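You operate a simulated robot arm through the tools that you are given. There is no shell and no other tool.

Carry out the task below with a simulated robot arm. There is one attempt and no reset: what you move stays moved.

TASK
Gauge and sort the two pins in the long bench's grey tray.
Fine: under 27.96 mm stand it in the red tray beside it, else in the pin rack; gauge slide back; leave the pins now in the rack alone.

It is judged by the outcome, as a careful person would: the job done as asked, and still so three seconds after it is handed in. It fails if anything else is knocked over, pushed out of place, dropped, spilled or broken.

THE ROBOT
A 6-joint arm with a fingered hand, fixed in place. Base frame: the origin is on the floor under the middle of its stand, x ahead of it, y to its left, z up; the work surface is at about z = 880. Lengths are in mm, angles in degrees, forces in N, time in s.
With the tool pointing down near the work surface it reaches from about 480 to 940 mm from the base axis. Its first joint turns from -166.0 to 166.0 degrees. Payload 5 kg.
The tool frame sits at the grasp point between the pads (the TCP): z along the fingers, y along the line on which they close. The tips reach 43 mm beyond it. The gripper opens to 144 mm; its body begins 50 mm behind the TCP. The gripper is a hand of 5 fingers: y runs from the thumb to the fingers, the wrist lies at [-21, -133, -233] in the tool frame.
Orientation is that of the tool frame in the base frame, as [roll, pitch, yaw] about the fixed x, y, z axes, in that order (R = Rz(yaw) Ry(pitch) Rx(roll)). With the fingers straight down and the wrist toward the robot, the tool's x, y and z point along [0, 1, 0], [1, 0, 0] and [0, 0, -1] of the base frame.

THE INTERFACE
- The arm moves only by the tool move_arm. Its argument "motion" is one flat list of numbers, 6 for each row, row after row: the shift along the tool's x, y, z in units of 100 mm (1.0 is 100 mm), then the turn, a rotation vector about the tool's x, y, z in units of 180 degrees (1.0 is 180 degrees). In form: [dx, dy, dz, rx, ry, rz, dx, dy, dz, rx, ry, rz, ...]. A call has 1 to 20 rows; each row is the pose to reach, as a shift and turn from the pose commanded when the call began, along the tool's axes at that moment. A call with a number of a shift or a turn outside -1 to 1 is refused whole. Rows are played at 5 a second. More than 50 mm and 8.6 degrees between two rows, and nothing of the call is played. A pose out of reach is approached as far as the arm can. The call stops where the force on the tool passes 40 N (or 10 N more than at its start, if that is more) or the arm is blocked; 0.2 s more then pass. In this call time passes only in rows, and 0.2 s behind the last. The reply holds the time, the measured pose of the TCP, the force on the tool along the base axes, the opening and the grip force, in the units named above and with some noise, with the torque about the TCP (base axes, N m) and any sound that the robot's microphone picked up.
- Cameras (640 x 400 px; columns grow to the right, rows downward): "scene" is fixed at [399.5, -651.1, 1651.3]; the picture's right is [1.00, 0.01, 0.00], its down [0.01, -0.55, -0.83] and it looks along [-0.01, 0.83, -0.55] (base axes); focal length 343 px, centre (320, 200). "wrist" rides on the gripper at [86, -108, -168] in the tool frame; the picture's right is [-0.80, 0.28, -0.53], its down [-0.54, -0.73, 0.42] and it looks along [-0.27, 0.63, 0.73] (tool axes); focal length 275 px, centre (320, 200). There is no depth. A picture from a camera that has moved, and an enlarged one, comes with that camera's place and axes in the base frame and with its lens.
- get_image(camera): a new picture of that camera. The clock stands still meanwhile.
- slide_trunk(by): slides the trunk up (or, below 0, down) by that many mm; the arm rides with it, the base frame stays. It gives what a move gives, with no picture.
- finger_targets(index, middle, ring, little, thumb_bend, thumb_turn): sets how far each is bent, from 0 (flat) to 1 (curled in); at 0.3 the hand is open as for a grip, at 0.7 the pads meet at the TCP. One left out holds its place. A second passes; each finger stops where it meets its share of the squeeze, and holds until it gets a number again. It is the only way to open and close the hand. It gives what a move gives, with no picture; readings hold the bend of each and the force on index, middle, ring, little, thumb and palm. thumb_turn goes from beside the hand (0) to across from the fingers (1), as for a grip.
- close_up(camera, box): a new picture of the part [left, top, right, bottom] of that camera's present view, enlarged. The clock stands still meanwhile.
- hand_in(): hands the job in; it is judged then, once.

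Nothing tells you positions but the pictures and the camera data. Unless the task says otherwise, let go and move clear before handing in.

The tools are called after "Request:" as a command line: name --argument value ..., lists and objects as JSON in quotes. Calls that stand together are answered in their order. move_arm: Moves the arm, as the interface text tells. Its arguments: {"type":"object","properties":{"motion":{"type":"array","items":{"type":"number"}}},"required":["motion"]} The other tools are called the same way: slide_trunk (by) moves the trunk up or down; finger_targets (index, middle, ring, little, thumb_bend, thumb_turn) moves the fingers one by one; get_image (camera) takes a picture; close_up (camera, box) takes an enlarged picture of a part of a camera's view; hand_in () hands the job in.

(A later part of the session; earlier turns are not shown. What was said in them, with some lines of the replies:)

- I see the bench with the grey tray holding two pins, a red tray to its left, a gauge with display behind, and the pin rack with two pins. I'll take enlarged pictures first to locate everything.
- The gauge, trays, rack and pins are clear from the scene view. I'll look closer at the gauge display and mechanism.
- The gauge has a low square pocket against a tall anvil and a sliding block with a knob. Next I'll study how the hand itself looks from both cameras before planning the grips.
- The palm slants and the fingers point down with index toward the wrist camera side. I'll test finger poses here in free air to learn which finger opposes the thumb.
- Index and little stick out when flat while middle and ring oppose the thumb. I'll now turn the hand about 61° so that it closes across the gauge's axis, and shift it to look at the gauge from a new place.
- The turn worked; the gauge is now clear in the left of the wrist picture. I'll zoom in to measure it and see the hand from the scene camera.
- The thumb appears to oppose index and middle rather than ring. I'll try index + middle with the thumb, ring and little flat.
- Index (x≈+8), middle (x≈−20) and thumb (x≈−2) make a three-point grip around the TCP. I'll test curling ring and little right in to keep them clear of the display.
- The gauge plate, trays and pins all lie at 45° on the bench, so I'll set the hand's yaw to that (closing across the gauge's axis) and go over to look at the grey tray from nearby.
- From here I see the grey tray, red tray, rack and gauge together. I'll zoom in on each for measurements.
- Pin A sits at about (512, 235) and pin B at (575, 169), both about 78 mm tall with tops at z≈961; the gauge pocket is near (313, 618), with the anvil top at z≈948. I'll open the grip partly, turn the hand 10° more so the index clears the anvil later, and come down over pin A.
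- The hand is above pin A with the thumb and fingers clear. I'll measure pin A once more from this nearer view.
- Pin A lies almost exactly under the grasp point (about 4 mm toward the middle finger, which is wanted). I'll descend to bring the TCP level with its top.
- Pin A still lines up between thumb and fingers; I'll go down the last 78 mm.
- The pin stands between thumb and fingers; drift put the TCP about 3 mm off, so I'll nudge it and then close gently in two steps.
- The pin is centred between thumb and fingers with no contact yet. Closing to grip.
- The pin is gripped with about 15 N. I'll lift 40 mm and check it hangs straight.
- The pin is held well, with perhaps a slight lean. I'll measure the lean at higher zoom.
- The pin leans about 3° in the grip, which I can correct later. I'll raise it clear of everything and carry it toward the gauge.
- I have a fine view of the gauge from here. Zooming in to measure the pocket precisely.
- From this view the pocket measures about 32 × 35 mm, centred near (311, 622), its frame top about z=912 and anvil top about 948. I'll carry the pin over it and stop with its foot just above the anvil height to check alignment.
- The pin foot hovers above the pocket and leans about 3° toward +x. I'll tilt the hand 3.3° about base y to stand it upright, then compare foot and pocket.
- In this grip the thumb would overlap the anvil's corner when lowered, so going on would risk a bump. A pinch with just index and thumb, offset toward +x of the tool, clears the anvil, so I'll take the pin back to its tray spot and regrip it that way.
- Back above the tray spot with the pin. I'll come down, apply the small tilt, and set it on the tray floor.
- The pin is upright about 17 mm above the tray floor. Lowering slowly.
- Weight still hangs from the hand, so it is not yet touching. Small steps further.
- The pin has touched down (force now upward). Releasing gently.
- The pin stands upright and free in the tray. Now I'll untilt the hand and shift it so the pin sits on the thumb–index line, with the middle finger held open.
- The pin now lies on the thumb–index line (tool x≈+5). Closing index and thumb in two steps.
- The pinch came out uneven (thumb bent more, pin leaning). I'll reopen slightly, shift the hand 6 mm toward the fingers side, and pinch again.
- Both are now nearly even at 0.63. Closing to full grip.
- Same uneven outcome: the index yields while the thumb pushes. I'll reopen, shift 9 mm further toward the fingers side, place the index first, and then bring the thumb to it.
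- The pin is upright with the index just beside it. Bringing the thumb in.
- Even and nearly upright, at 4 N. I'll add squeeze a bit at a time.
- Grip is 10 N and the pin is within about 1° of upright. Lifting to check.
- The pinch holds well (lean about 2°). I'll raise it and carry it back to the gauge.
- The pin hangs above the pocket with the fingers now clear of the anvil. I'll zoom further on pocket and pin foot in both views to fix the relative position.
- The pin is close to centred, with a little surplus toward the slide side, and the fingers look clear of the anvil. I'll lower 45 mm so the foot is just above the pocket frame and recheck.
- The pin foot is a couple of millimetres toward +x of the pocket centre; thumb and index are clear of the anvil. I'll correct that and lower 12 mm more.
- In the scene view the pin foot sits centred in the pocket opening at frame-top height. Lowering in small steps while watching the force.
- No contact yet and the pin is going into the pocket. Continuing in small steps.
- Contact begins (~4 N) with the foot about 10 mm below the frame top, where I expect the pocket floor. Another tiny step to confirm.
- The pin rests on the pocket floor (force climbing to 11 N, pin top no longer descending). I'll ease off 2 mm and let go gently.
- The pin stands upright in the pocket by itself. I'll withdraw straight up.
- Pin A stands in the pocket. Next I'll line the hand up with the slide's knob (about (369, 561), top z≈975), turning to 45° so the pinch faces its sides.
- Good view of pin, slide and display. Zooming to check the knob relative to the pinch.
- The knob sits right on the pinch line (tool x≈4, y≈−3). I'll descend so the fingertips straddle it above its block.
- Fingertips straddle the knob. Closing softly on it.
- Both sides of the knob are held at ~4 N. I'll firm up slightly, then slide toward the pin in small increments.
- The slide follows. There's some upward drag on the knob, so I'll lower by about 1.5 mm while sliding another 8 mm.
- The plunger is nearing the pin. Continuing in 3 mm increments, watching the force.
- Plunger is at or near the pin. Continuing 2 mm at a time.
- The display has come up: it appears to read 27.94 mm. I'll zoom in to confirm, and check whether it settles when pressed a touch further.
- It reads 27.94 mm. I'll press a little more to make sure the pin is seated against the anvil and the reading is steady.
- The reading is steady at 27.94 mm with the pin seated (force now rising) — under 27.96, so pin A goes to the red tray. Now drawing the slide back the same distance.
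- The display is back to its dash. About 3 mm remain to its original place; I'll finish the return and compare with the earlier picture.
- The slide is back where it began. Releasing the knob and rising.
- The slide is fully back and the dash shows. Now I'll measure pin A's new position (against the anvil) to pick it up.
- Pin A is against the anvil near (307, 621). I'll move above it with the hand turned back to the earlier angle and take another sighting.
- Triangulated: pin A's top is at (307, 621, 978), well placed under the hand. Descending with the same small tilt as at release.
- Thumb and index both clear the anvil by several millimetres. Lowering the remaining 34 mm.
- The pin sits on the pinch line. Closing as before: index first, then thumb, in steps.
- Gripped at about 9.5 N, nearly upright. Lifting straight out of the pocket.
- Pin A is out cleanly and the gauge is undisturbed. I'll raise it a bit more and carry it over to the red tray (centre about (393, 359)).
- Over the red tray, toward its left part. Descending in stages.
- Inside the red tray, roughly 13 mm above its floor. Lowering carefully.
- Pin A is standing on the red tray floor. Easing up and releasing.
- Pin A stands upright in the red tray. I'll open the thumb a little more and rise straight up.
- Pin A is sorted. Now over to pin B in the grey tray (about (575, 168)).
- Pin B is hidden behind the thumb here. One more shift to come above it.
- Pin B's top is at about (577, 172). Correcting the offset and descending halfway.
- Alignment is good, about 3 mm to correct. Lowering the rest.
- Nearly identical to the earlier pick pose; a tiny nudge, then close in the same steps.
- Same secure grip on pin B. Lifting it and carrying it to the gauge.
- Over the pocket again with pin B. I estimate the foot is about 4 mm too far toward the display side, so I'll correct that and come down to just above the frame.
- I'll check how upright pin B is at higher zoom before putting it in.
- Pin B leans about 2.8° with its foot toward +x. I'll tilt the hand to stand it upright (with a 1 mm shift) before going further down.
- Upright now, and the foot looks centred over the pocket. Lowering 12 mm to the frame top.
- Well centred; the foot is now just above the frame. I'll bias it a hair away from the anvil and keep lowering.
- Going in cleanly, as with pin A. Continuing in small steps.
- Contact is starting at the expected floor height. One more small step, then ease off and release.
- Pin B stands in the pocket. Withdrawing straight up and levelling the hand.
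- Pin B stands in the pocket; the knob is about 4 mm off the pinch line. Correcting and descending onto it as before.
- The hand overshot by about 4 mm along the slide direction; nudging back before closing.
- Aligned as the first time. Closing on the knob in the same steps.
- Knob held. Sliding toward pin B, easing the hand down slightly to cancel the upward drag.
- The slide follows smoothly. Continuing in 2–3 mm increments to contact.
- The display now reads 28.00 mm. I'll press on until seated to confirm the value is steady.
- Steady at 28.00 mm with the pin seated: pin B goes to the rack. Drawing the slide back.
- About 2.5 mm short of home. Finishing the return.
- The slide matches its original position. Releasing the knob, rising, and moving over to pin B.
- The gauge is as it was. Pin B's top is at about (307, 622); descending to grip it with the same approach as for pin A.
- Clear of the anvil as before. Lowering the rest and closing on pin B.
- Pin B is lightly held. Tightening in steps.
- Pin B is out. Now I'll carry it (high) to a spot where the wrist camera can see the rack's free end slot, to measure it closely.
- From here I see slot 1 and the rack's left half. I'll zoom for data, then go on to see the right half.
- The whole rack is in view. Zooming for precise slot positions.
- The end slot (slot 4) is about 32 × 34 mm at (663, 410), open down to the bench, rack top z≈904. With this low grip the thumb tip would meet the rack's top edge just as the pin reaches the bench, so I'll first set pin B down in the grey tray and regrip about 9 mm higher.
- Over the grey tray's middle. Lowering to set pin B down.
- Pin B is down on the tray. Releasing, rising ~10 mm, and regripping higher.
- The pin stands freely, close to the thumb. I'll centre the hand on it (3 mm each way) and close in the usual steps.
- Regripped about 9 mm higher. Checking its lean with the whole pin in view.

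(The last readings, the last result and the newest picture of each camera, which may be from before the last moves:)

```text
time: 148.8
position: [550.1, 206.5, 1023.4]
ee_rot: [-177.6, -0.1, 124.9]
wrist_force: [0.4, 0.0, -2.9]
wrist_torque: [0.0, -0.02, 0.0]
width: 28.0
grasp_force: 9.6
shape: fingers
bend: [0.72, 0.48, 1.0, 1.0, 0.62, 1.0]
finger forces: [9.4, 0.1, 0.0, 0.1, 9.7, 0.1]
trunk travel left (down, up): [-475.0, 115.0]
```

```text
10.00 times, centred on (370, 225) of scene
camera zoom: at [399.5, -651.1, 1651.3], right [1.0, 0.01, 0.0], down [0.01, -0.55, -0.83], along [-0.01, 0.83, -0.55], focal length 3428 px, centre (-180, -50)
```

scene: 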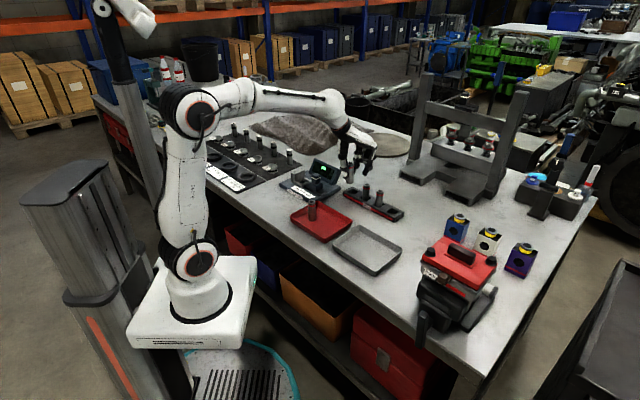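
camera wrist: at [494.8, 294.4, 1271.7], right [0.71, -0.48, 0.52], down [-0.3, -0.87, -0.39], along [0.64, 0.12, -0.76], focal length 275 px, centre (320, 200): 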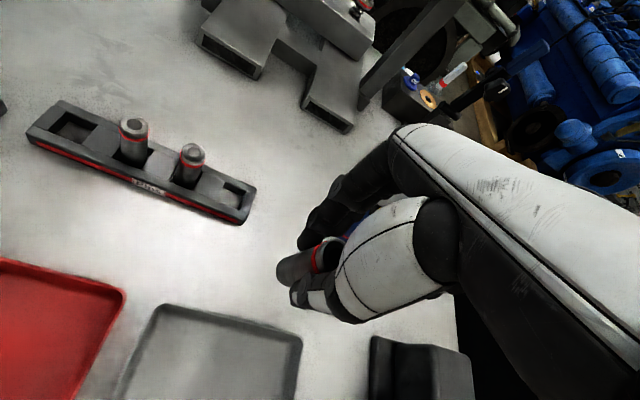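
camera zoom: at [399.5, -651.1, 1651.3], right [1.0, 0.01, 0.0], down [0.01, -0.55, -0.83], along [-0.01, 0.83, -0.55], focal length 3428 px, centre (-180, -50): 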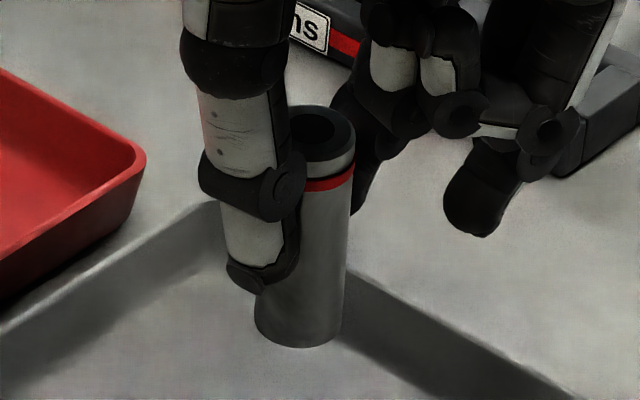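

The pin hangs within about 1° of upright. Raising it and carrying it over the rack's end slot.

Request:
move_arm --motion '[0, -0.01, -0.25, 0, 0, 0, 0, -0.02, -0.5, 0, 0, 0, 0, -0.03, -0.74, 0, 0, 0]'

Request:
move_arm --motion '[0.11, 0.237, -0.01, 0, 0, 0, 0.22, 0.474, -0.02, 0, 0, 0, 0.332, 0.711, -0.029, 0, 0, 0]'

Request:
move_arm --motion '[0.11, 0.237, -0.01, 0, 0, 0, 0.22, 0.474, -0.02, 0, 0, 0, 0.332, 0.711, -0.029, 0, 0, 0]'

Request:
move_arm --motion '[0.11, 0.237, -0.01, 0, 0, 0, 0.22, 0.474, -0.02, 0, 0, 0, 0.332, 0.711, -0.029, 0, 0, 0]'

Request:
get_image --camera "wrist"

Request:
close_up --camera "scene" --box '[340, 120, 440, 230]'

```text
time: 149.6
position: [552.2, 203.8, 1097.7]
ee_rot: [-177.6, -0.2, 125.0]
wrist_force: [0.6, -0.6, -2.6]
wrist_torque: [0.03, -0.01, 0.01]
width: 28.1
grasp_force: 9.8
shape: fingers
bend: [0.72, 0.48, 1.0, 1.0, 0.62, 1.0]
finger forces: [9.6, 0.0, 0.1, 0.0, 9.6, 0.0]
trunk travel left (down, up): [-475.0, 115.0]
```

```text
time: 150.4
position: [590.5, 270.0, 1099.6]
ee_rot: [-177.6, -0.1, 124.9]
wrist_force: [-0.1, 0.6, -2.6]
wrist_torque: [0.02, -0.02, -0.02]
width: 28.1
grasp_force: 9.7
shape: fingers
bend: [0.72, 0.48, 1.0, 1.0, 0.62, 1.0]
finger forces: [9.6, 0.0, 0.1, 0.1, 9.7, 0.0]
trunk travel left (down, up): [-475.0, 115.0]
```

```text
time: 151.2
position: [629.2, 338.6, 1098.0]
ee_rot: [-177.6, -0.1, 124.9]
wrist_force: [0.4, 0.0, -1.9]
wrist_torque: [-0.02, -0.02, 0.0]
width: 28.3
grasp_force: 9.2
shape: fingers
bend: [0.72, 0.48, 1.0, 1.0, 0.62, 1.0]
finger forces: [9.5, 0.1, 0.0, 0.0, 9.7, 0.1]
trunk travel left (down, up): [-475.0, 115.0]
```

```text
time: 152.0
position: [669.7, 409.2, 1099.0]
ee_rot: [-177.5, -0.1, 125.0]
wrist_force: [-0.1, 0.7, -3.2]
wrist_torque: [0.01, -0.03, 0.0]
width: 28.1
grasp_force: 9.9
shape: fingers
bend: [0.72, 0.48, 1.0, 1.0, 0.62, 1.0]
finger forces: [9.6, 0.1, 0.1, 0.0, 9.7, 0.0]
trunk travel left (down, up): [-475.0, 115.0]
```

```text
taken
camera wrist: at [536.8, 420.0, 1271.6], right [0.71, -0.48, 0.52], down [-0.3, -0.87, -0.39], along [0.64, 0.12, -0.76], focal length 275 px, centre (320, 200)
```

wrist: 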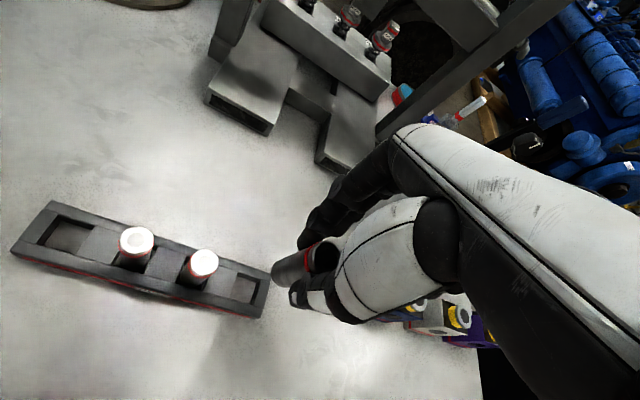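

```text
3.64 times, centred on (390, 175) of scene
camera zoom: at [399.5, -651.1, 1651.3], right [1.0, 0.01, 0.0], down [0.01, -0.55, -0.83], along [-0.01, 0.83, -0.55], focal length 1247 px, centre (66, 291)
```

zoom: 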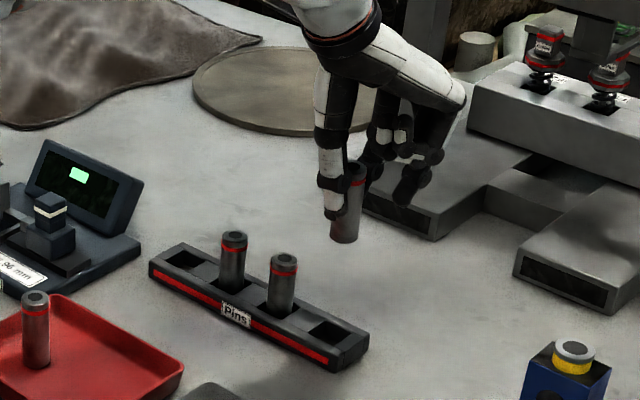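

Slot 4 is clearly visible from here too. Zooming to refine its position.

Request:
close_up --camera "wrist" --box '[180, 230, 330, 340]'

Request:
close_up --camera "scene" --box '[410, 175, 450, 225]'

```text
3.64 times, centred on (255, 285) of wrist
camera zoom: at [536.8, 420.0, 1271.6], right [0.71, -0.48, 0.52], down [-0.3, -0.87, -0.39], along [0.64, 0.12, -0.76], focal length 1001 px, centre (556, -109)
```

zoom: 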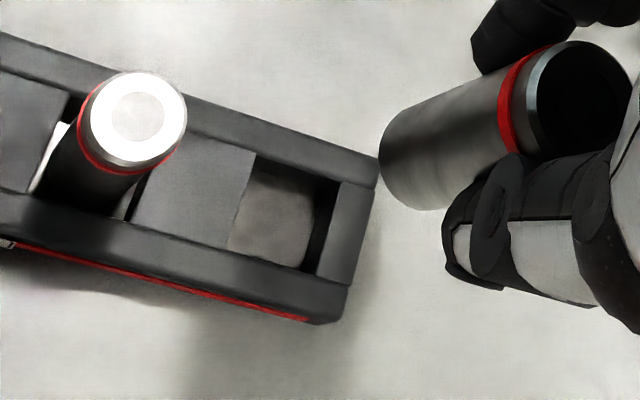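

```text
8.00 times, centred on (430, 200) of scene
camera zoom: at [399.5, -651.1, 1651.3], right [1.0, 0.01, 0.0], down [0.01, -0.55, -0.83], along [-0.01, 0.83, -0.55], focal length 2742 px, centre (-560, 200)
```

zoom: 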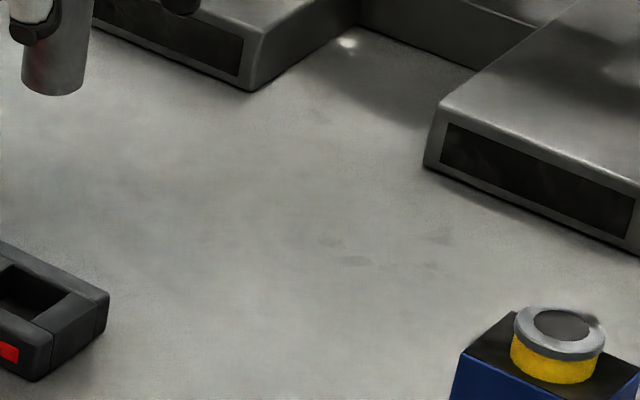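

Both views put slot 4 at (663.2, 410.4). I'll correct by about 3 mm and lower to hover close above it.

Request:
move_arm --motion '[0.016, 0.008, 0.1, 0, 0, 0, 0.031, 0.016, 0.3, 0, 0, 0, 0.031, 0.024, 0.5, 0, 0, 0, 0.031, 0.033, 0.7, 0, 0, 0, 0.031, 0.042, 0.9, 0, 0, 0]'

Request:
close_up --camera "wrist" --box '[210, 200, 340, 320]'

Request:
close_up --camera "scene" --box '[375, 170, 425, 230]'

```text
time: 153.2
position: [667.2, 411.6, 1010.3]
ee_rot: [-177.7, -0.1, 124.9]
wrist_force: [-0.4, 0.6, -2.0]
wrist_torque: [0.03, -0.02, 0.0]
width: 28.2
grasp_force: 9.9
shape: fingers
bend: [0.72, 0.48, 1.0, 1.0, 0.62, 1.0]
finger forces: [9.8, 0.1, 0.0, 0.0, 9.9, 0.0]
trunk travel left (down, up): [-475.0, 115.0]
```

```text
3.33 times, centred on (275, 260) of wrist
camera zoom: at [533.4, 421.5, 1183.2], right [0.71, -0.48, 0.52], down [-0.3, -0.87, -0.39], along [0.64, 0.12, -0.76], focal length 918 px, centre (470, 0)
```

zoom: 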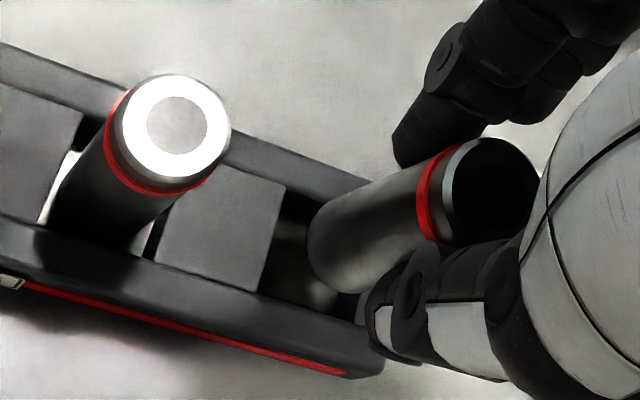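

```text
6.67 times, centred on (400, 200) of scene
camera zoom: at [399.5, -651.1, 1651.3], right [1.0, 0.01, 0.0], down [0.01, -0.55, -0.83], along [-0.01, 0.83, -0.55], focal length 2285 px, centre (-213, 200)
```

zoom: 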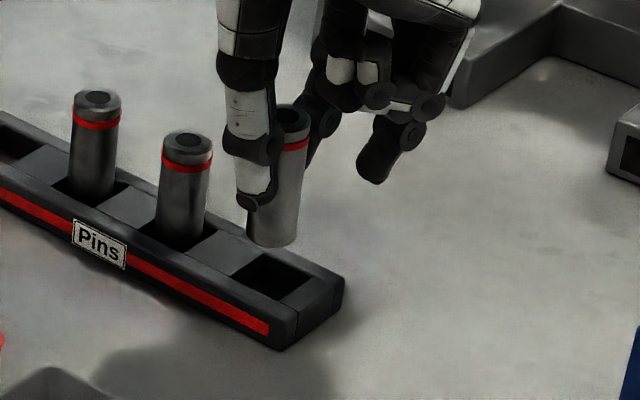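

Close above the slot. Zooming tightly in the scene view to compare the pin foot and the slot.

Request:
close_up --camera "scene" --box '[390, 190, 420, 220]'

Request:
close_up --camera "scene" --box '[392, 180, 417, 210]'

```text
13.33 times, centred on (405, 205) of scene
camera zoom: at [399.5, -651.1, 1651.3], right [1.0, 0.01, 0.0], down [0.01, -0.55, -0.83], along [-0.01, 0.83, -0.55], focal length 4571 px, centre (-813, 133)
```

zoom: 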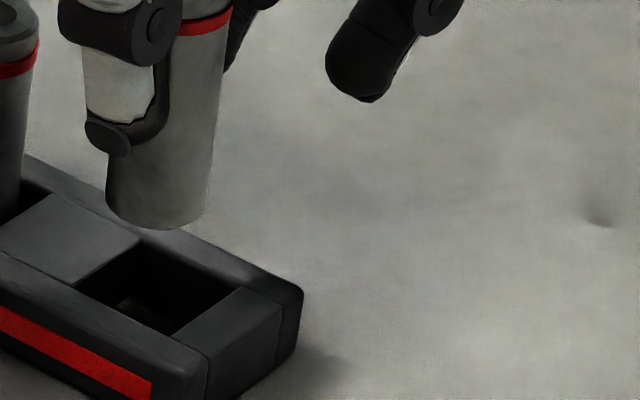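

```text
13.33 times, centred on (404, 195) of scene
camera zoom: at [399.5, -651.1, 1651.3], right [1.0, 0.01, 0.0], down [0.01, -0.55, -0.83], along [-0.01, 0.83, -0.55], focal length 4571 px, centre (-807, 267)
```

zoom: 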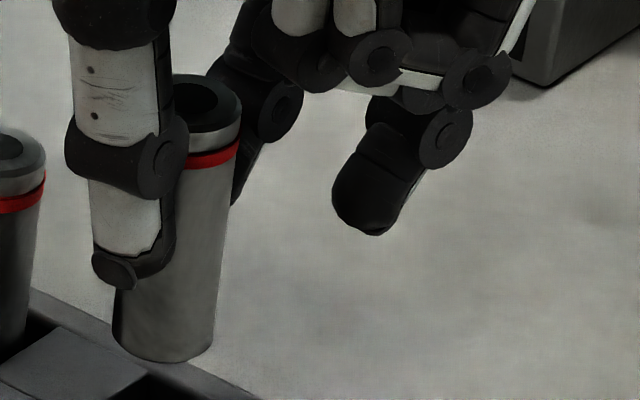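

The pin foot is about 2.5 mm short in x. Correcting and lowering 12 mm for a lower-parallax look.

Request:
move_arm --motion '[-0.021, 0.016, 0, 0, 0, 0, -0.021, 0.018, 0.06, 0, 0, 0, -0.021, 0.021, 0.12, 0, 0, 0]'

Request:
close_up --camera "scene" --box '[390, 190, 420, 220]'

Request:
close_up --camera "wrist" --box '[210, 200, 340, 320]'

```text
time: 154.0
position: [670.0, 409.7, 998.1]
ee_rot: [-177.7, 0.0, 125.1]
wrist_force: [0.5, -0.3, -2.3]
wrist_torque: [0.02, 0.0, -0.04]
width: 28.2
grasp_force: 9.8
shape: fingers
bend: [0.72, 0.48, 1.0, 1.0, 0.62, 1.0]
finger forces: [9.8, 0.1, 0.1, 0.0, 9.9, 0.1]
trunk travel left (down, up): [-475.0, 115.0]
```

```text
13.33 times, centred on (405, 205) of scene
camera zoom: at [399.5, -651.1, 1651.3], right [1.0, 0.01, 0.0], down [0.01, -0.55, -0.83], along [-0.01, 0.83, -0.55], focal length 4571 px, centre (-813, 133)
```

zoom: 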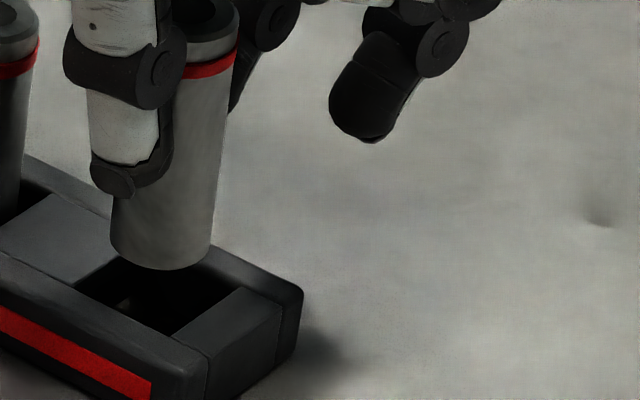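

```text
3.33 times, centred on (275, 260) of wrist
camera zoom: at [535.9, 420.0, 1170.5], right [0.71, -0.48, 0.52], down [-0.3, -0.87, -0.39], along [0.64, 0.12, -0.76], focal length 918 px, centre (470, 0)
```

zoom: 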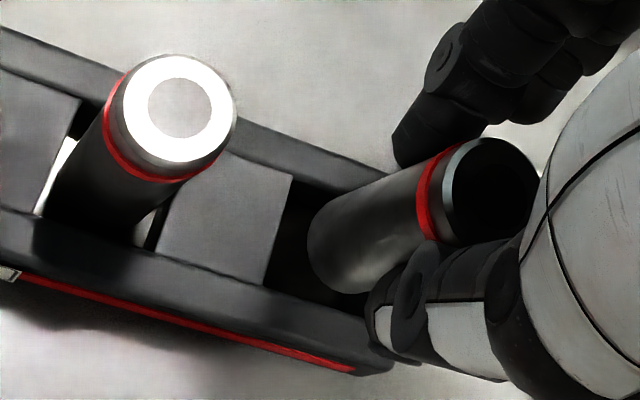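

Nearly centred. Lowering 11 mm more to sit just above the rack top.

Request:
move_arm --motion '[0.002, 0.006, 0.06, 0, 0, 0, 0.004, 0.009, 0.11, 0, 0, 0]'

Request:
close_up --camera "scene" --box '[390, 190, 420, 220]'

Request:
close_up --camera "wrist" --box '[220, 210, 320, 310]'

```text
time: 154.6
position: [669.7, 411.3, 986.9]
ee_rot: [-177.7, 0.0, 124.9]
wrist_force: [-0.5, 0.4, -2.5]
wrist_torque: [0.02, -0.03, -0.03]
width: 27.9
grasp_force: 10.1
shape: fingers
bend: [0.72, 0.48, 1.0, 1.0, 0.62, 1.0]
finger forces: [9.8, 0.0, 0.1, 0.0, 10.1, 0.0]
trunk travel left (down, up): [-475.0, 115.0]
```

```text
13.33 times, centred on (405, 205) of scene
camera zoom: at [399.5, -651.1, 1651.3], right [1.0, 0.01, 0.0], down [0.01, -0.55, -0.83], along [-0.01, 0.83, -0.55], focal length 4571 px, centre (-813, 133)
```

zoom: 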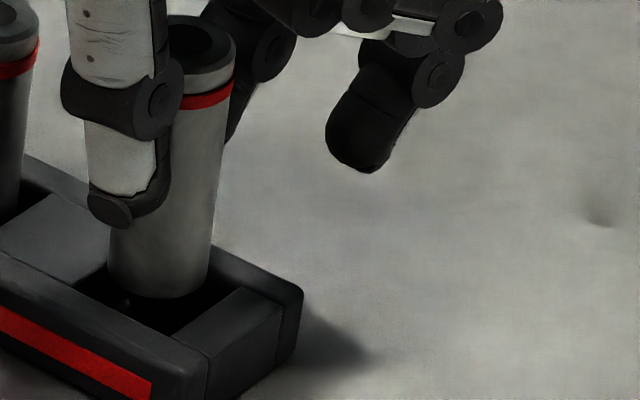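

```text
4.00 times, centred on (270, 260) of wrist
camera zoom: at [536.7, 421.7, 1159.3], right [0.71, -0.48, 0.52], down [-0.3, -0.87, -0.39], along [0.64, 0.12, -0.76], focal length 1101 px, centre (520, -40)
```

zoom: 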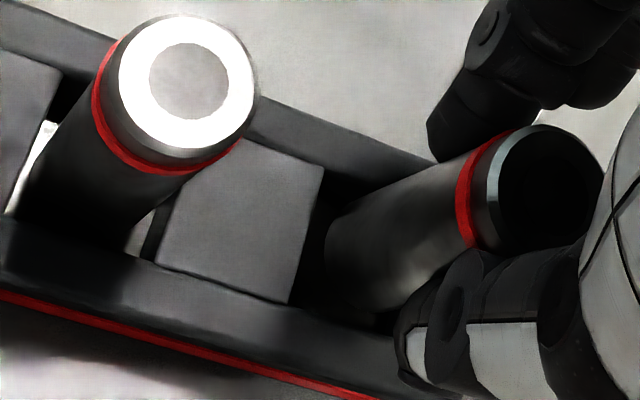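

Cross-checking both views, the foot is centred on the slot to within about a millimetre and ~5 mm above the rack top. Lowering gently into the slot.

Request:
move_arm --motion '[0, 0.001, 0.03, 0, 0, 0, 0, 0.003, 0.07, 0, 0, 0]'

Request:
close_up --camera "scene" --box '[390, 190, 420, 220]'

Request:
close_up --camera "wrist" --box '[220, 210, 320, 310]'

```text
time: 155.2
position: [669.0, 411.7, 979.4]
ee_rot: [-177.6, 0.0, 124.9]
wrist_force: [0.6, 0.6, -2.8]
wrist_torque: [0.01, -0.04, 0.01]
width: 28.4
grasp_force: 10.0
shape: fingers
bend: [0.72, 0.48, 1.0, 1.0, 0.62, 1.0]
finger forces: [9.9, 0.1, 0.0, 0.0, 10.0, 0.0]
trunk travel left (down, up): [-475.0, 115.0]
```

```text
13.33 times, centred on (405, 205) of scene
camera zoom: at [399.5, -651.1, 1651.3], right [1.0, 0.01, 0.0], down [0.01, -0.55, -0.83], along [-0.01, 0.83, -0.55], focal length 4571 px, centre (-813, 133)
```

zoom: 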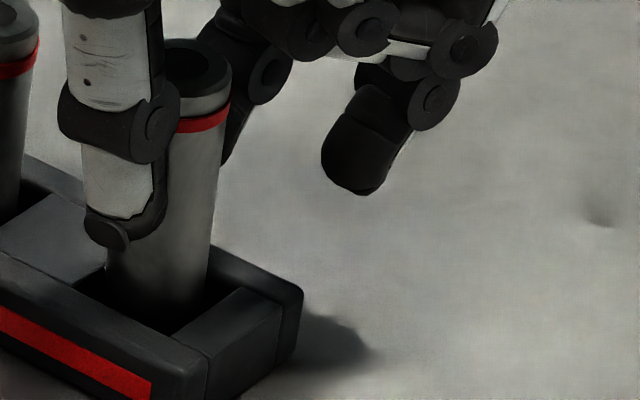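

```text
4.00 times, centred on (270, 260) of wrist
camera zoom: at [536.9, 422.1, 1151.7], right [0.71, -0.48, 0.52], down [-0.3, -0.87, -0.39], along [0.64, 0.12, -0.76], focal length 1101 px, centre (520, -40)
```

zoom: 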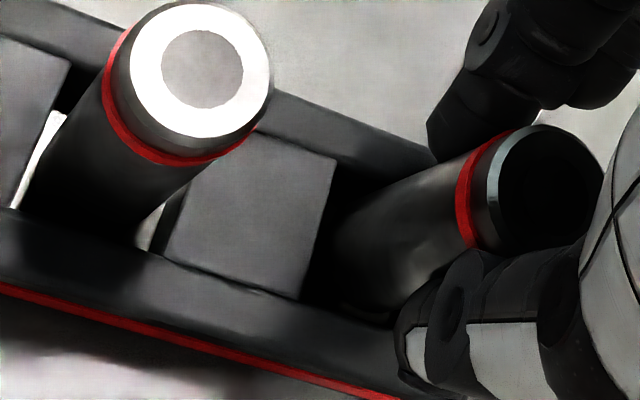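

It is entering the slot without contact. Continuing down in small steps.

Request:
move_arm --motion '[0, 0.001, 0.03, 0, 0, 0, 0, 0.002, 0.06, 0, 0, 0]'

Request:
close_up --camera "scene" --box '[390, 190, 420, 220]'

Request:
close_up --camera "wrist" --box '[220, 210, 320, 310]'

```text
time: 155.8
position: [669.2, 410.2, 971.9]
ee_rot: [-177.7, 0.0, 124.9]
wrist_force: [1.0, -0.3, -1.8]
wrist_torque: [0.03, -0.06, 0.03]
width: 28.1
grasp_force: 10.4
shape: fingers
bend: [0.72, 0.48, 1.0, 1.0, 0.62, 1.0]
finger forces: [10.0, 0.0, 0.0, 0.0, 10.0, 0.0]
trunk travel left (down, up): [-475.0, 115.0]
```

```text
13.33 times, centred on (405, 205) of scene
camera zoom: at [399.5, -651.1, 1651.3], right [1.0, 0.01, 0.0], down [0.01, -0.55, -0.83], along [-0.01, 0.83, -0.55], focal length 4571 px, centre (-813, 133)
```

zoom: 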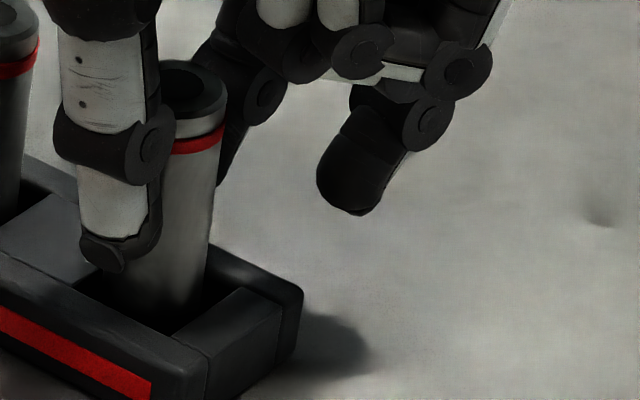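

```text
4.00 times, centred on (270, 260) of wrist
camera zoom: at [536.1, 421.3, 1145.1], right [0.71, -0.48, 0.52], down [-0.3, -0.87, -0.39], along [0.64, 0.12, -0.76], focal length 1101 px, centre (520, -40)
```

zoom: 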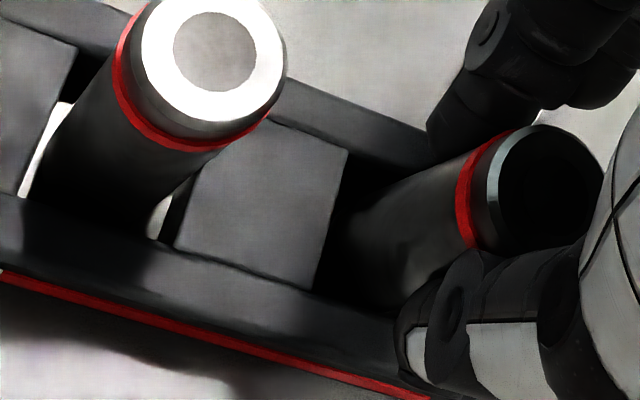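

Still free. Continuing.

Request:
move_arm --motion '[-0.003, 0.003, 0.03, 0, 0, 0, -0.005, 0.005, 0.055, 0, 0, 0]'

Request:
move_arm --motion '[0, 0.001, 0.025, 0, 0, 0]'

Request:
close_up --camera "scene" --box '[390, 190, 420, 220]'

Request:
close_up --camera "wrist" --box '[220, 210, 320, 310]'

```text
time: 156.4
position: [670.8, 410.1, 965.1]
ee_rot: [-177.6, 0.0, 125.0]
wrist_force: [0.5, 0.1, -2.4]
wrist_torque: [0.02, -0.02, 0.0]
width: 28.3
grasp_force: 9.9
shape: fingers
bend: [0.72, 0.48, 1.0, 1.0, 0.62, 1.0]
finger forces: [9.9, 0.0, 0.0, 0.0, 10.1, 0.0]
trunk travel left (down, up): [-475.0, 115.0]
```

```text
time: 156.8
position: [670.3, 410.2, 963.8]
ee_rot: [-177.6, -0.1, 124.9]
wrist_force: [0.9, 0.9, -2.0]
wrist_torque: [0.04, -0.03, -0.01]
width: 27.9
grasp_force: 10.3
shape: fingers
bend: [0.72, 0.48, 1.0, 1.0, 0.62, 1.0]
finger forces: [9.8, 0.0, 0.0, 0.0, 10.0, 0.0]
trunk travel left (down, up): [-475.0, 115.0]
```

```text
13.33 times, centred on (405, 205) of scene
camera zoom: at [399.5, -651.1, 1651.3], right [1.0, 0.01, 0.0], down [0.01, -0.55, -0.83], along [-0.01, 0.83, -0.55], focal length 4571 px, centre (-813, 133)
```

zoom: 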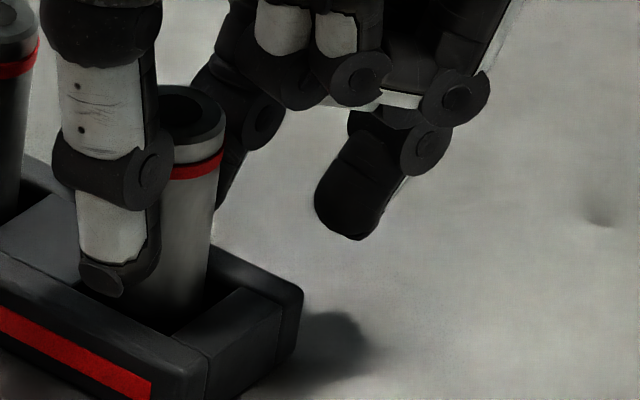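

```text
4.00 times, centred on (270, 260) of wrist
camera zoom: at [536.7, 421.0, 1137.0], right [0.71, -0.48, 0.52], down [-0.3, -0.87, -0.39], along [0.64, 0.12, -0.76], focal length 1101 px, centre (520, -40)
```

zoom: 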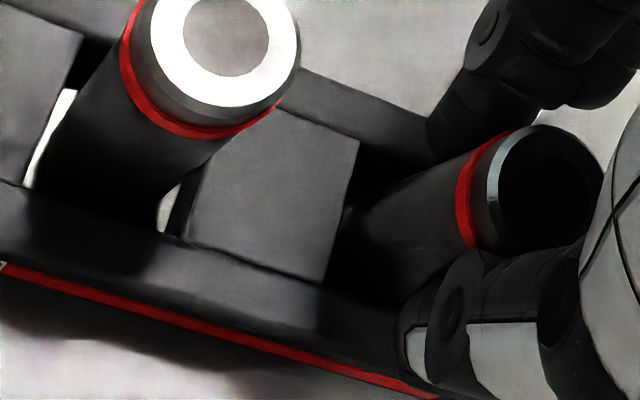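

Let me compare pin B's height with its rack neighbours, and check fingertip clearance to the rack.

Request:
close_up --camera "scene" --box '[375, 180, 425, 225]'

```text
8.89 times, centred on (400, 202) of scene
camera zoom: at [399.5, -651.1, 1651.3], right [1.0, 0.01, 0.0], down [0.01, -0.55, -0.83], along [-0.01, 0.83, -0.55], focal length 3047 px, centre (-391, 178)
```

zoom: 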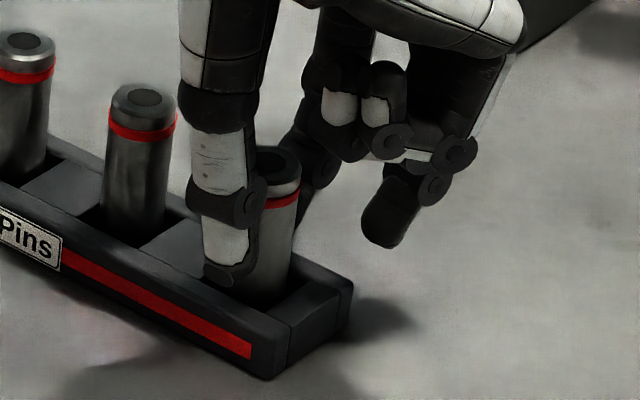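

Pin B's top is now level with its neighbours to within a couple of millimetres, so the bench must be close. Small steps to contact.

Request:
move_arm --motion '[0, 0.001, 0.015, 0, 0, 0]'

Request:
move_arm --motion '[0, 0.001, 0.015, 0, 0, 0]'

Request:
move_arm --motion '[0, 0.001, 0.015, 0, 0, 0]'

Request:
close_up --camera "scene" --box '[375, 180, 425, 225]'

```text
time: 157.2
position: [669.1, 410.7, 963.5]
ee_rot: [-177.7, -0.1, 124.9]
wrist_force: [0.2, 0.3, 0.2]
wrist_torque: [-0.02, 0.02, -0.01]
width: 28.0
grasp_force: 10.0
shape: fingers
bend: [0.72, 0.48, 1.0, 1.0, 0.62, 1.0]
finger forces: [10.2, 0.0, 0.0, 0.1, 10.0, 0.1]
trunk travel left (down, up): [-475.0, 115.0]
```

```text
time: 157.6
position: [670.0, 409.8, 962.0]
ee_rot: [-177.8, 0.0, 124.9]
wrist_force: [0.1, -0.8, 4.2]
wrist_torque: [-0.04, 0.03, -0.01]
width: 28.0
grasp_force: 10.8
shape: fingers
bend: [0.72, 0.48, 1.0, 1.0, 0.62, 1.0]
finger forces: [11.1, 0.1, 0.0, 0.1, 10.4, 0.0]
trunk travel left (down, up): [-475.0, 115.0]
```

```text
time: 158.0
position: [669.6, 411.6, 961.5]
ee_rot: [-177.8, 0.0, 124.9]
wrist_force: [0.5, 1.0, 7.7]
wrist_torque: [0.0, 0.05, 0.01]
width: 28.0
grasp_force: 12.0
shape: fingers
bend: [0.72, 0.48, 1.0, 1.0, 0.62, 1.0]
finger forces: [12.8, 0.0, 0.1, 0.0, 10.9, 0.0]
trunk travel left (down, up): [-475.0, 115.0]
```

```text
8.89 times, centred on (400, 202) of scene
camera zoom: at [399.5, -651.1, 1651.3], right [1.0, 0.01, 0.0], down [0.01, -0.55, -0.83], along [-0.01, 0.83, -0.55], focal length 3047 px, centre (-391, 178)
```

zoom: 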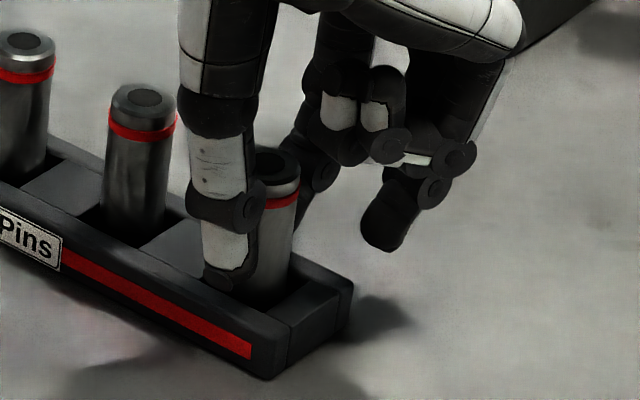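

Pin B has touched down at the same height as its neighbours. Easing off and releasing.

Request:
move_arm --motion '[0, -0.001, -0.02, 0, 0, 0]'

Request:
finger_targets --index 0.58 --thumb_bend 0.55

Request:
finger_targets --index 0.55 --thumb_bend 0.51

Request:
close_up --camera "scene" --box '[375, 180, 425, 225]'

Request:
close_up --camera "wrist" --box '[200, 180, 340, 320]'

```text
time: 158.4
position: [668.2, 410.9, 962.0]
ee_rot: [-177.6, 0.0, 124.8]
wrist_force: [2.1, 2.8, 3.1]
wrist_torque: [0.13, -0.14, -0.03]
width: 28.0
grasp_force: 11.7
shape: fingers
bend: [0.73, 0.48, 1.0, 1.0, 0.62, 1.0]
finger forces: [13.6, 0.1, 0.1, 0.1, 9.2, 0.0]
trunk travel left (down, up): [-475.0, 115.0]
```

```text
time: 159.4
position: [669.9, 409.4, 962.5]
ee_rot: [-177.8, 0.0, 124.9]
wrist_force: [-0.2, 0.5, -0.4]
wrist_torque: [0.0, 0.02, 0.0]
width: 56.2
grasp_force: 0.1
shape: fingers
bend: [0.57, 0.48, 1.0, 1.0, 0.55, 1.0]
finger forces: [0.0, 0.1, 0.0, 0.1, 0.0, 0.0]
trunk travel left (down, up): [-475.0, 115.0]
```

```text
time: 160.4
position: [669.3, 411.6, 962.2]
ee_rot: [-177.7, -0.1, 124.9]
wrist_force: [0.3, -0.5, -0.2]
wrist_torque: [0.0, 0.0, 0.0]
width: 66.8
grasp_force: 0.2
shape: fingers
bend: [0.55, 0.48, 1.0, 1.0, 0.51, 1.0]
finger forces: [0.0, 0.1, 0.0, 0.1, 0.0, 0.0]
trunk travel left (down, up): [-475.0, 115.0]
```

```text
8.89 times, centred on (400, 202) of scene
camera zoom: at [399.5, -651.1, 1651.3], right [1.0, 0.01, 0.0], down [0.01, -0.55, -0.83], along [-0.01, 0.83, -0.55], focal length 3047 px, centre (-391, 178)
```

zoom: 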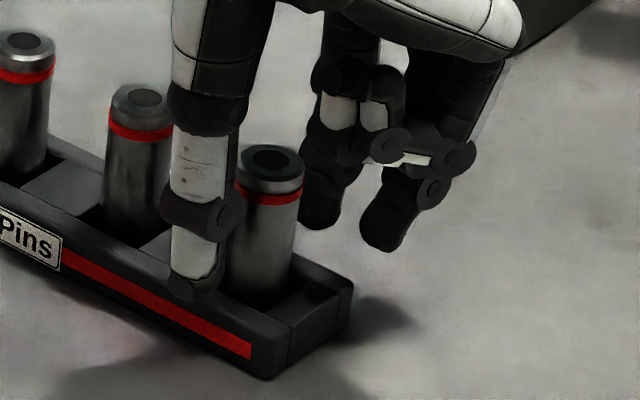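

```text
2.86 times, centred on (270, 250) of wrist
camera zoom: at [536.4, 420.8, 1135.1], right [0.71, -0.48, 0.52], down [-0.3, -0.87, -0.39], along [0.64, 0.12, -0.76], focal length 786 px, centre (463, 57)
```

zoom: 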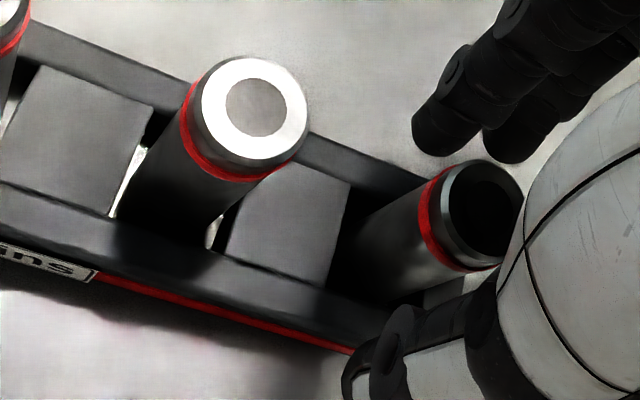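

Pin B stands in the rack slot on its own. Withdrawing straight up.

Request:
move_arm --motion '[0, -0.008, -0.2, 0, 0, 0, 0, -0.016, -0.4, 0, 0, 0, 0, -0.028, -0.7, 0, 0, 0, 0, -0.039, -0.98, 0, 0, 0]'

Request:
move_arm --motion '[0, -0.1, -0.3, 0, 0, 0, 0, -0.4, -0.6, 0, 0, 0, 0, -0.8, -0.7, 0, 0, 0]'

Request:
get_image --camera "scene"

Request:
close_up --camera "scene" --box '[270, 140, 430, 270]'

Request:
get_image --camera "wrist"

```text
time: 161.4
position: [670.8, 409.6, 1062.0]
ee_rot: [-177.6, -0.2, 125.0]
wrist_force: [0.5, 0.5, 0.5]
wrist_torque: [-0.02, 0.02, 0.0]
width: 66.9
grasp_force: 0.1
shape: fingers
bend: [0.55, 0.48, 1.0, 1.0, 0.51, 1.0]
finger forces: [0.0, 0.0, 0.1, 0.1, 0.1, 0.0]
trunk travel left (down, up): [-475.0, 115.0]
```

```text
time: 162.2
position: [606.9, 368.0, 1135.9]
ee_rot: [-177.7, 0.0, 124.9]
wrist_force: [-0.5, 0.4, 0.8]
wrist_torque: [0.03, -0.02, 0.0]
width: 67.2
grasp_force: 0.0
shape: fingers
bend: [0.55, 0.48, 1.0, 1.0, 0.51, 1.0]
finger forces: [0.0, 0.0, 0.0, 0.0, 0.0, 0.0]
trunk travel left (down, up): [-475.0, 115.0]
```

```text
taken
```

scene: 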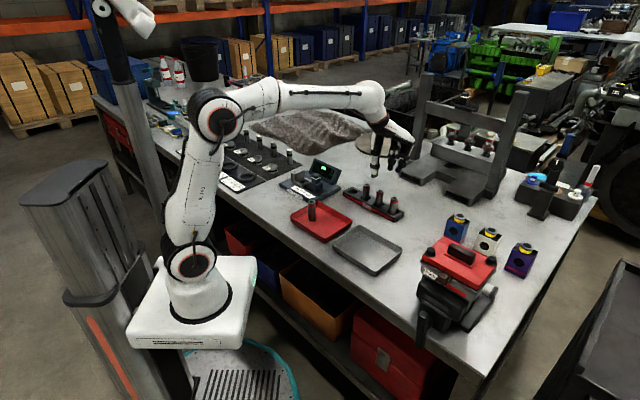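

```text
3.08 times, centred on (350, 205) of scene
camera zoom: at [399.5, -651.1, 1651.3], right [1.0, 0.01, 0.0], down [0.01, -0.55, -0.83], along [-0.01, 0.83, -0.55], focal length 1055 px, centre (228, 185)
```

zoom: 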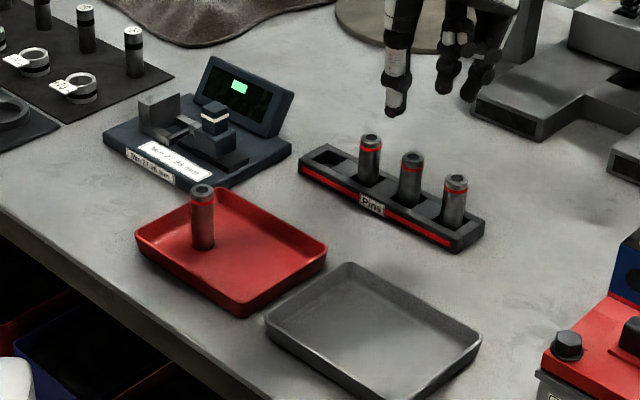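

```text
taken
camera wrist: at [474.0, 379.8, 1308.4], right [0.71, -0.48, 0.52], down [-0.3, -0.87, -0.39], along [0.64, 0.12, -0.76], focal length 275 px, centre (320, 200)
```

wrist: 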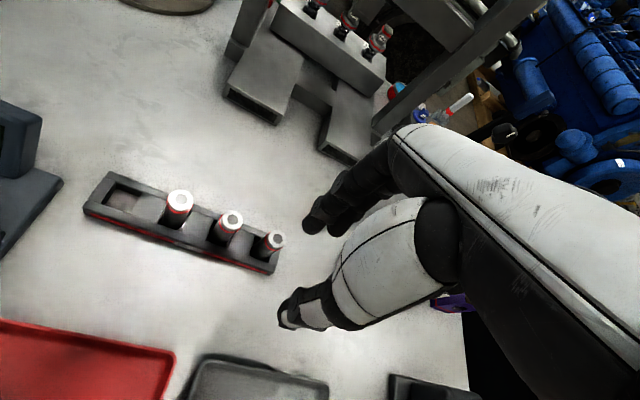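

Everything looks in place. I'll compare with the very first close-up (same crop) to be sure nothing else shifted.

Request:
close_up --camera "scene" --box '[270, 140, 430, 280]'

Request:
close_up --camera "scene" --box '[290, 160, 345, 195]'

Request:
close_up --camera "scene" --box '[340, 175, 410, 225]'

```text
2.86 times, centred on (350, 210) of scene
camera zoom: at [399.5, -651.1, 1651.3], right [1.0, 0.01, 0.0], down [0.01, -0.55, -0.83], along [-0.01, 0.83, -0.55], focal length 980 px, centre (234, 171)
```

zoom: 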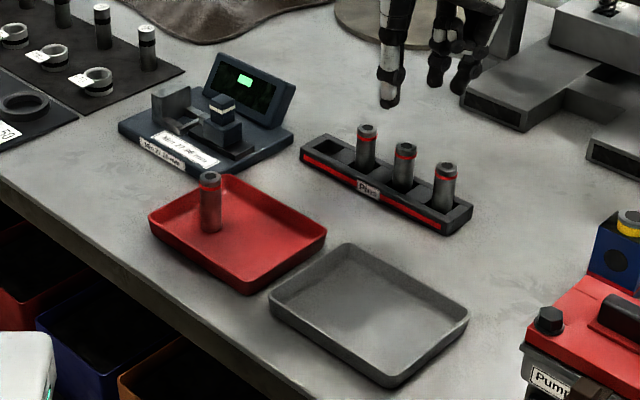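

```text
11.43 times, centred on (318, 178) of scene
camera zoom: at [399.5, -651.1, 1651.3], right [1.0, 0.01, 0.0], down [0.01, -0.55, -0.83], along [-0.01, 0.83, -0.55], focal length 3918 px, centre (349, 457)
```

zoom: 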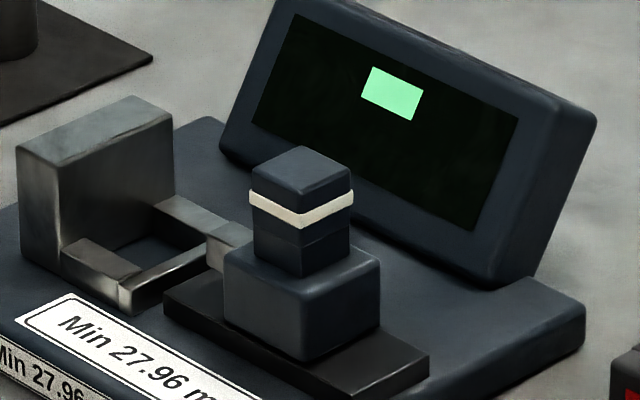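

```text
8.00 times, centred on (375, 200) of scene
camera zoom: at [399.5, -651.1, 1651.3], right [1.0, 0.01, 0.0], down [0.01, -0.55, -0.83], along [-0.01, 0.83, -0.55], focal length 2742 px, centre (-120, 200)
```

zoom: 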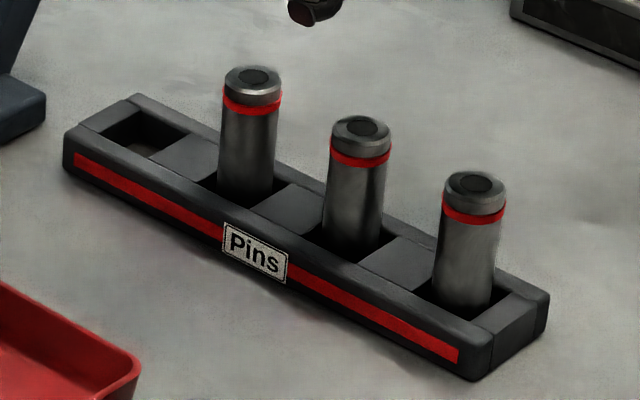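

The trays, rack and gauge match the first picture. The slide is back at its starting place. Pin A (27.94 mm) stands in the red tray, and pin B (28.00 mm) stands in the rack beside the two untouched pins. The hand is empty and clear, so I'm handing in.

Request:
hand_in

```text
The job is handed in.
```

Both pins from the grey tray are gauged and sorted, and the job is handed in.

| Pin | Reading | Limit | Where it stands now |
|---|---|---|---|
| A | 27.94 mm | under 27.96 mm | red tray |
| B | 28.00 mm | 27.96 mm or more | right-hand end slot of the pin rack |

- **Gauge:** the slide is back at its starting position and the display shows its resting mark.
- **Rest of the bench:** the two pins already in the rack were not touched. The final picture matches the first for the trays, rack and gauge.
- **Regripping:** I set each pin back down in the grey tray once and regripped it, so the thumb would clear the gauge and the rack. Nothing was dropped or knocked.
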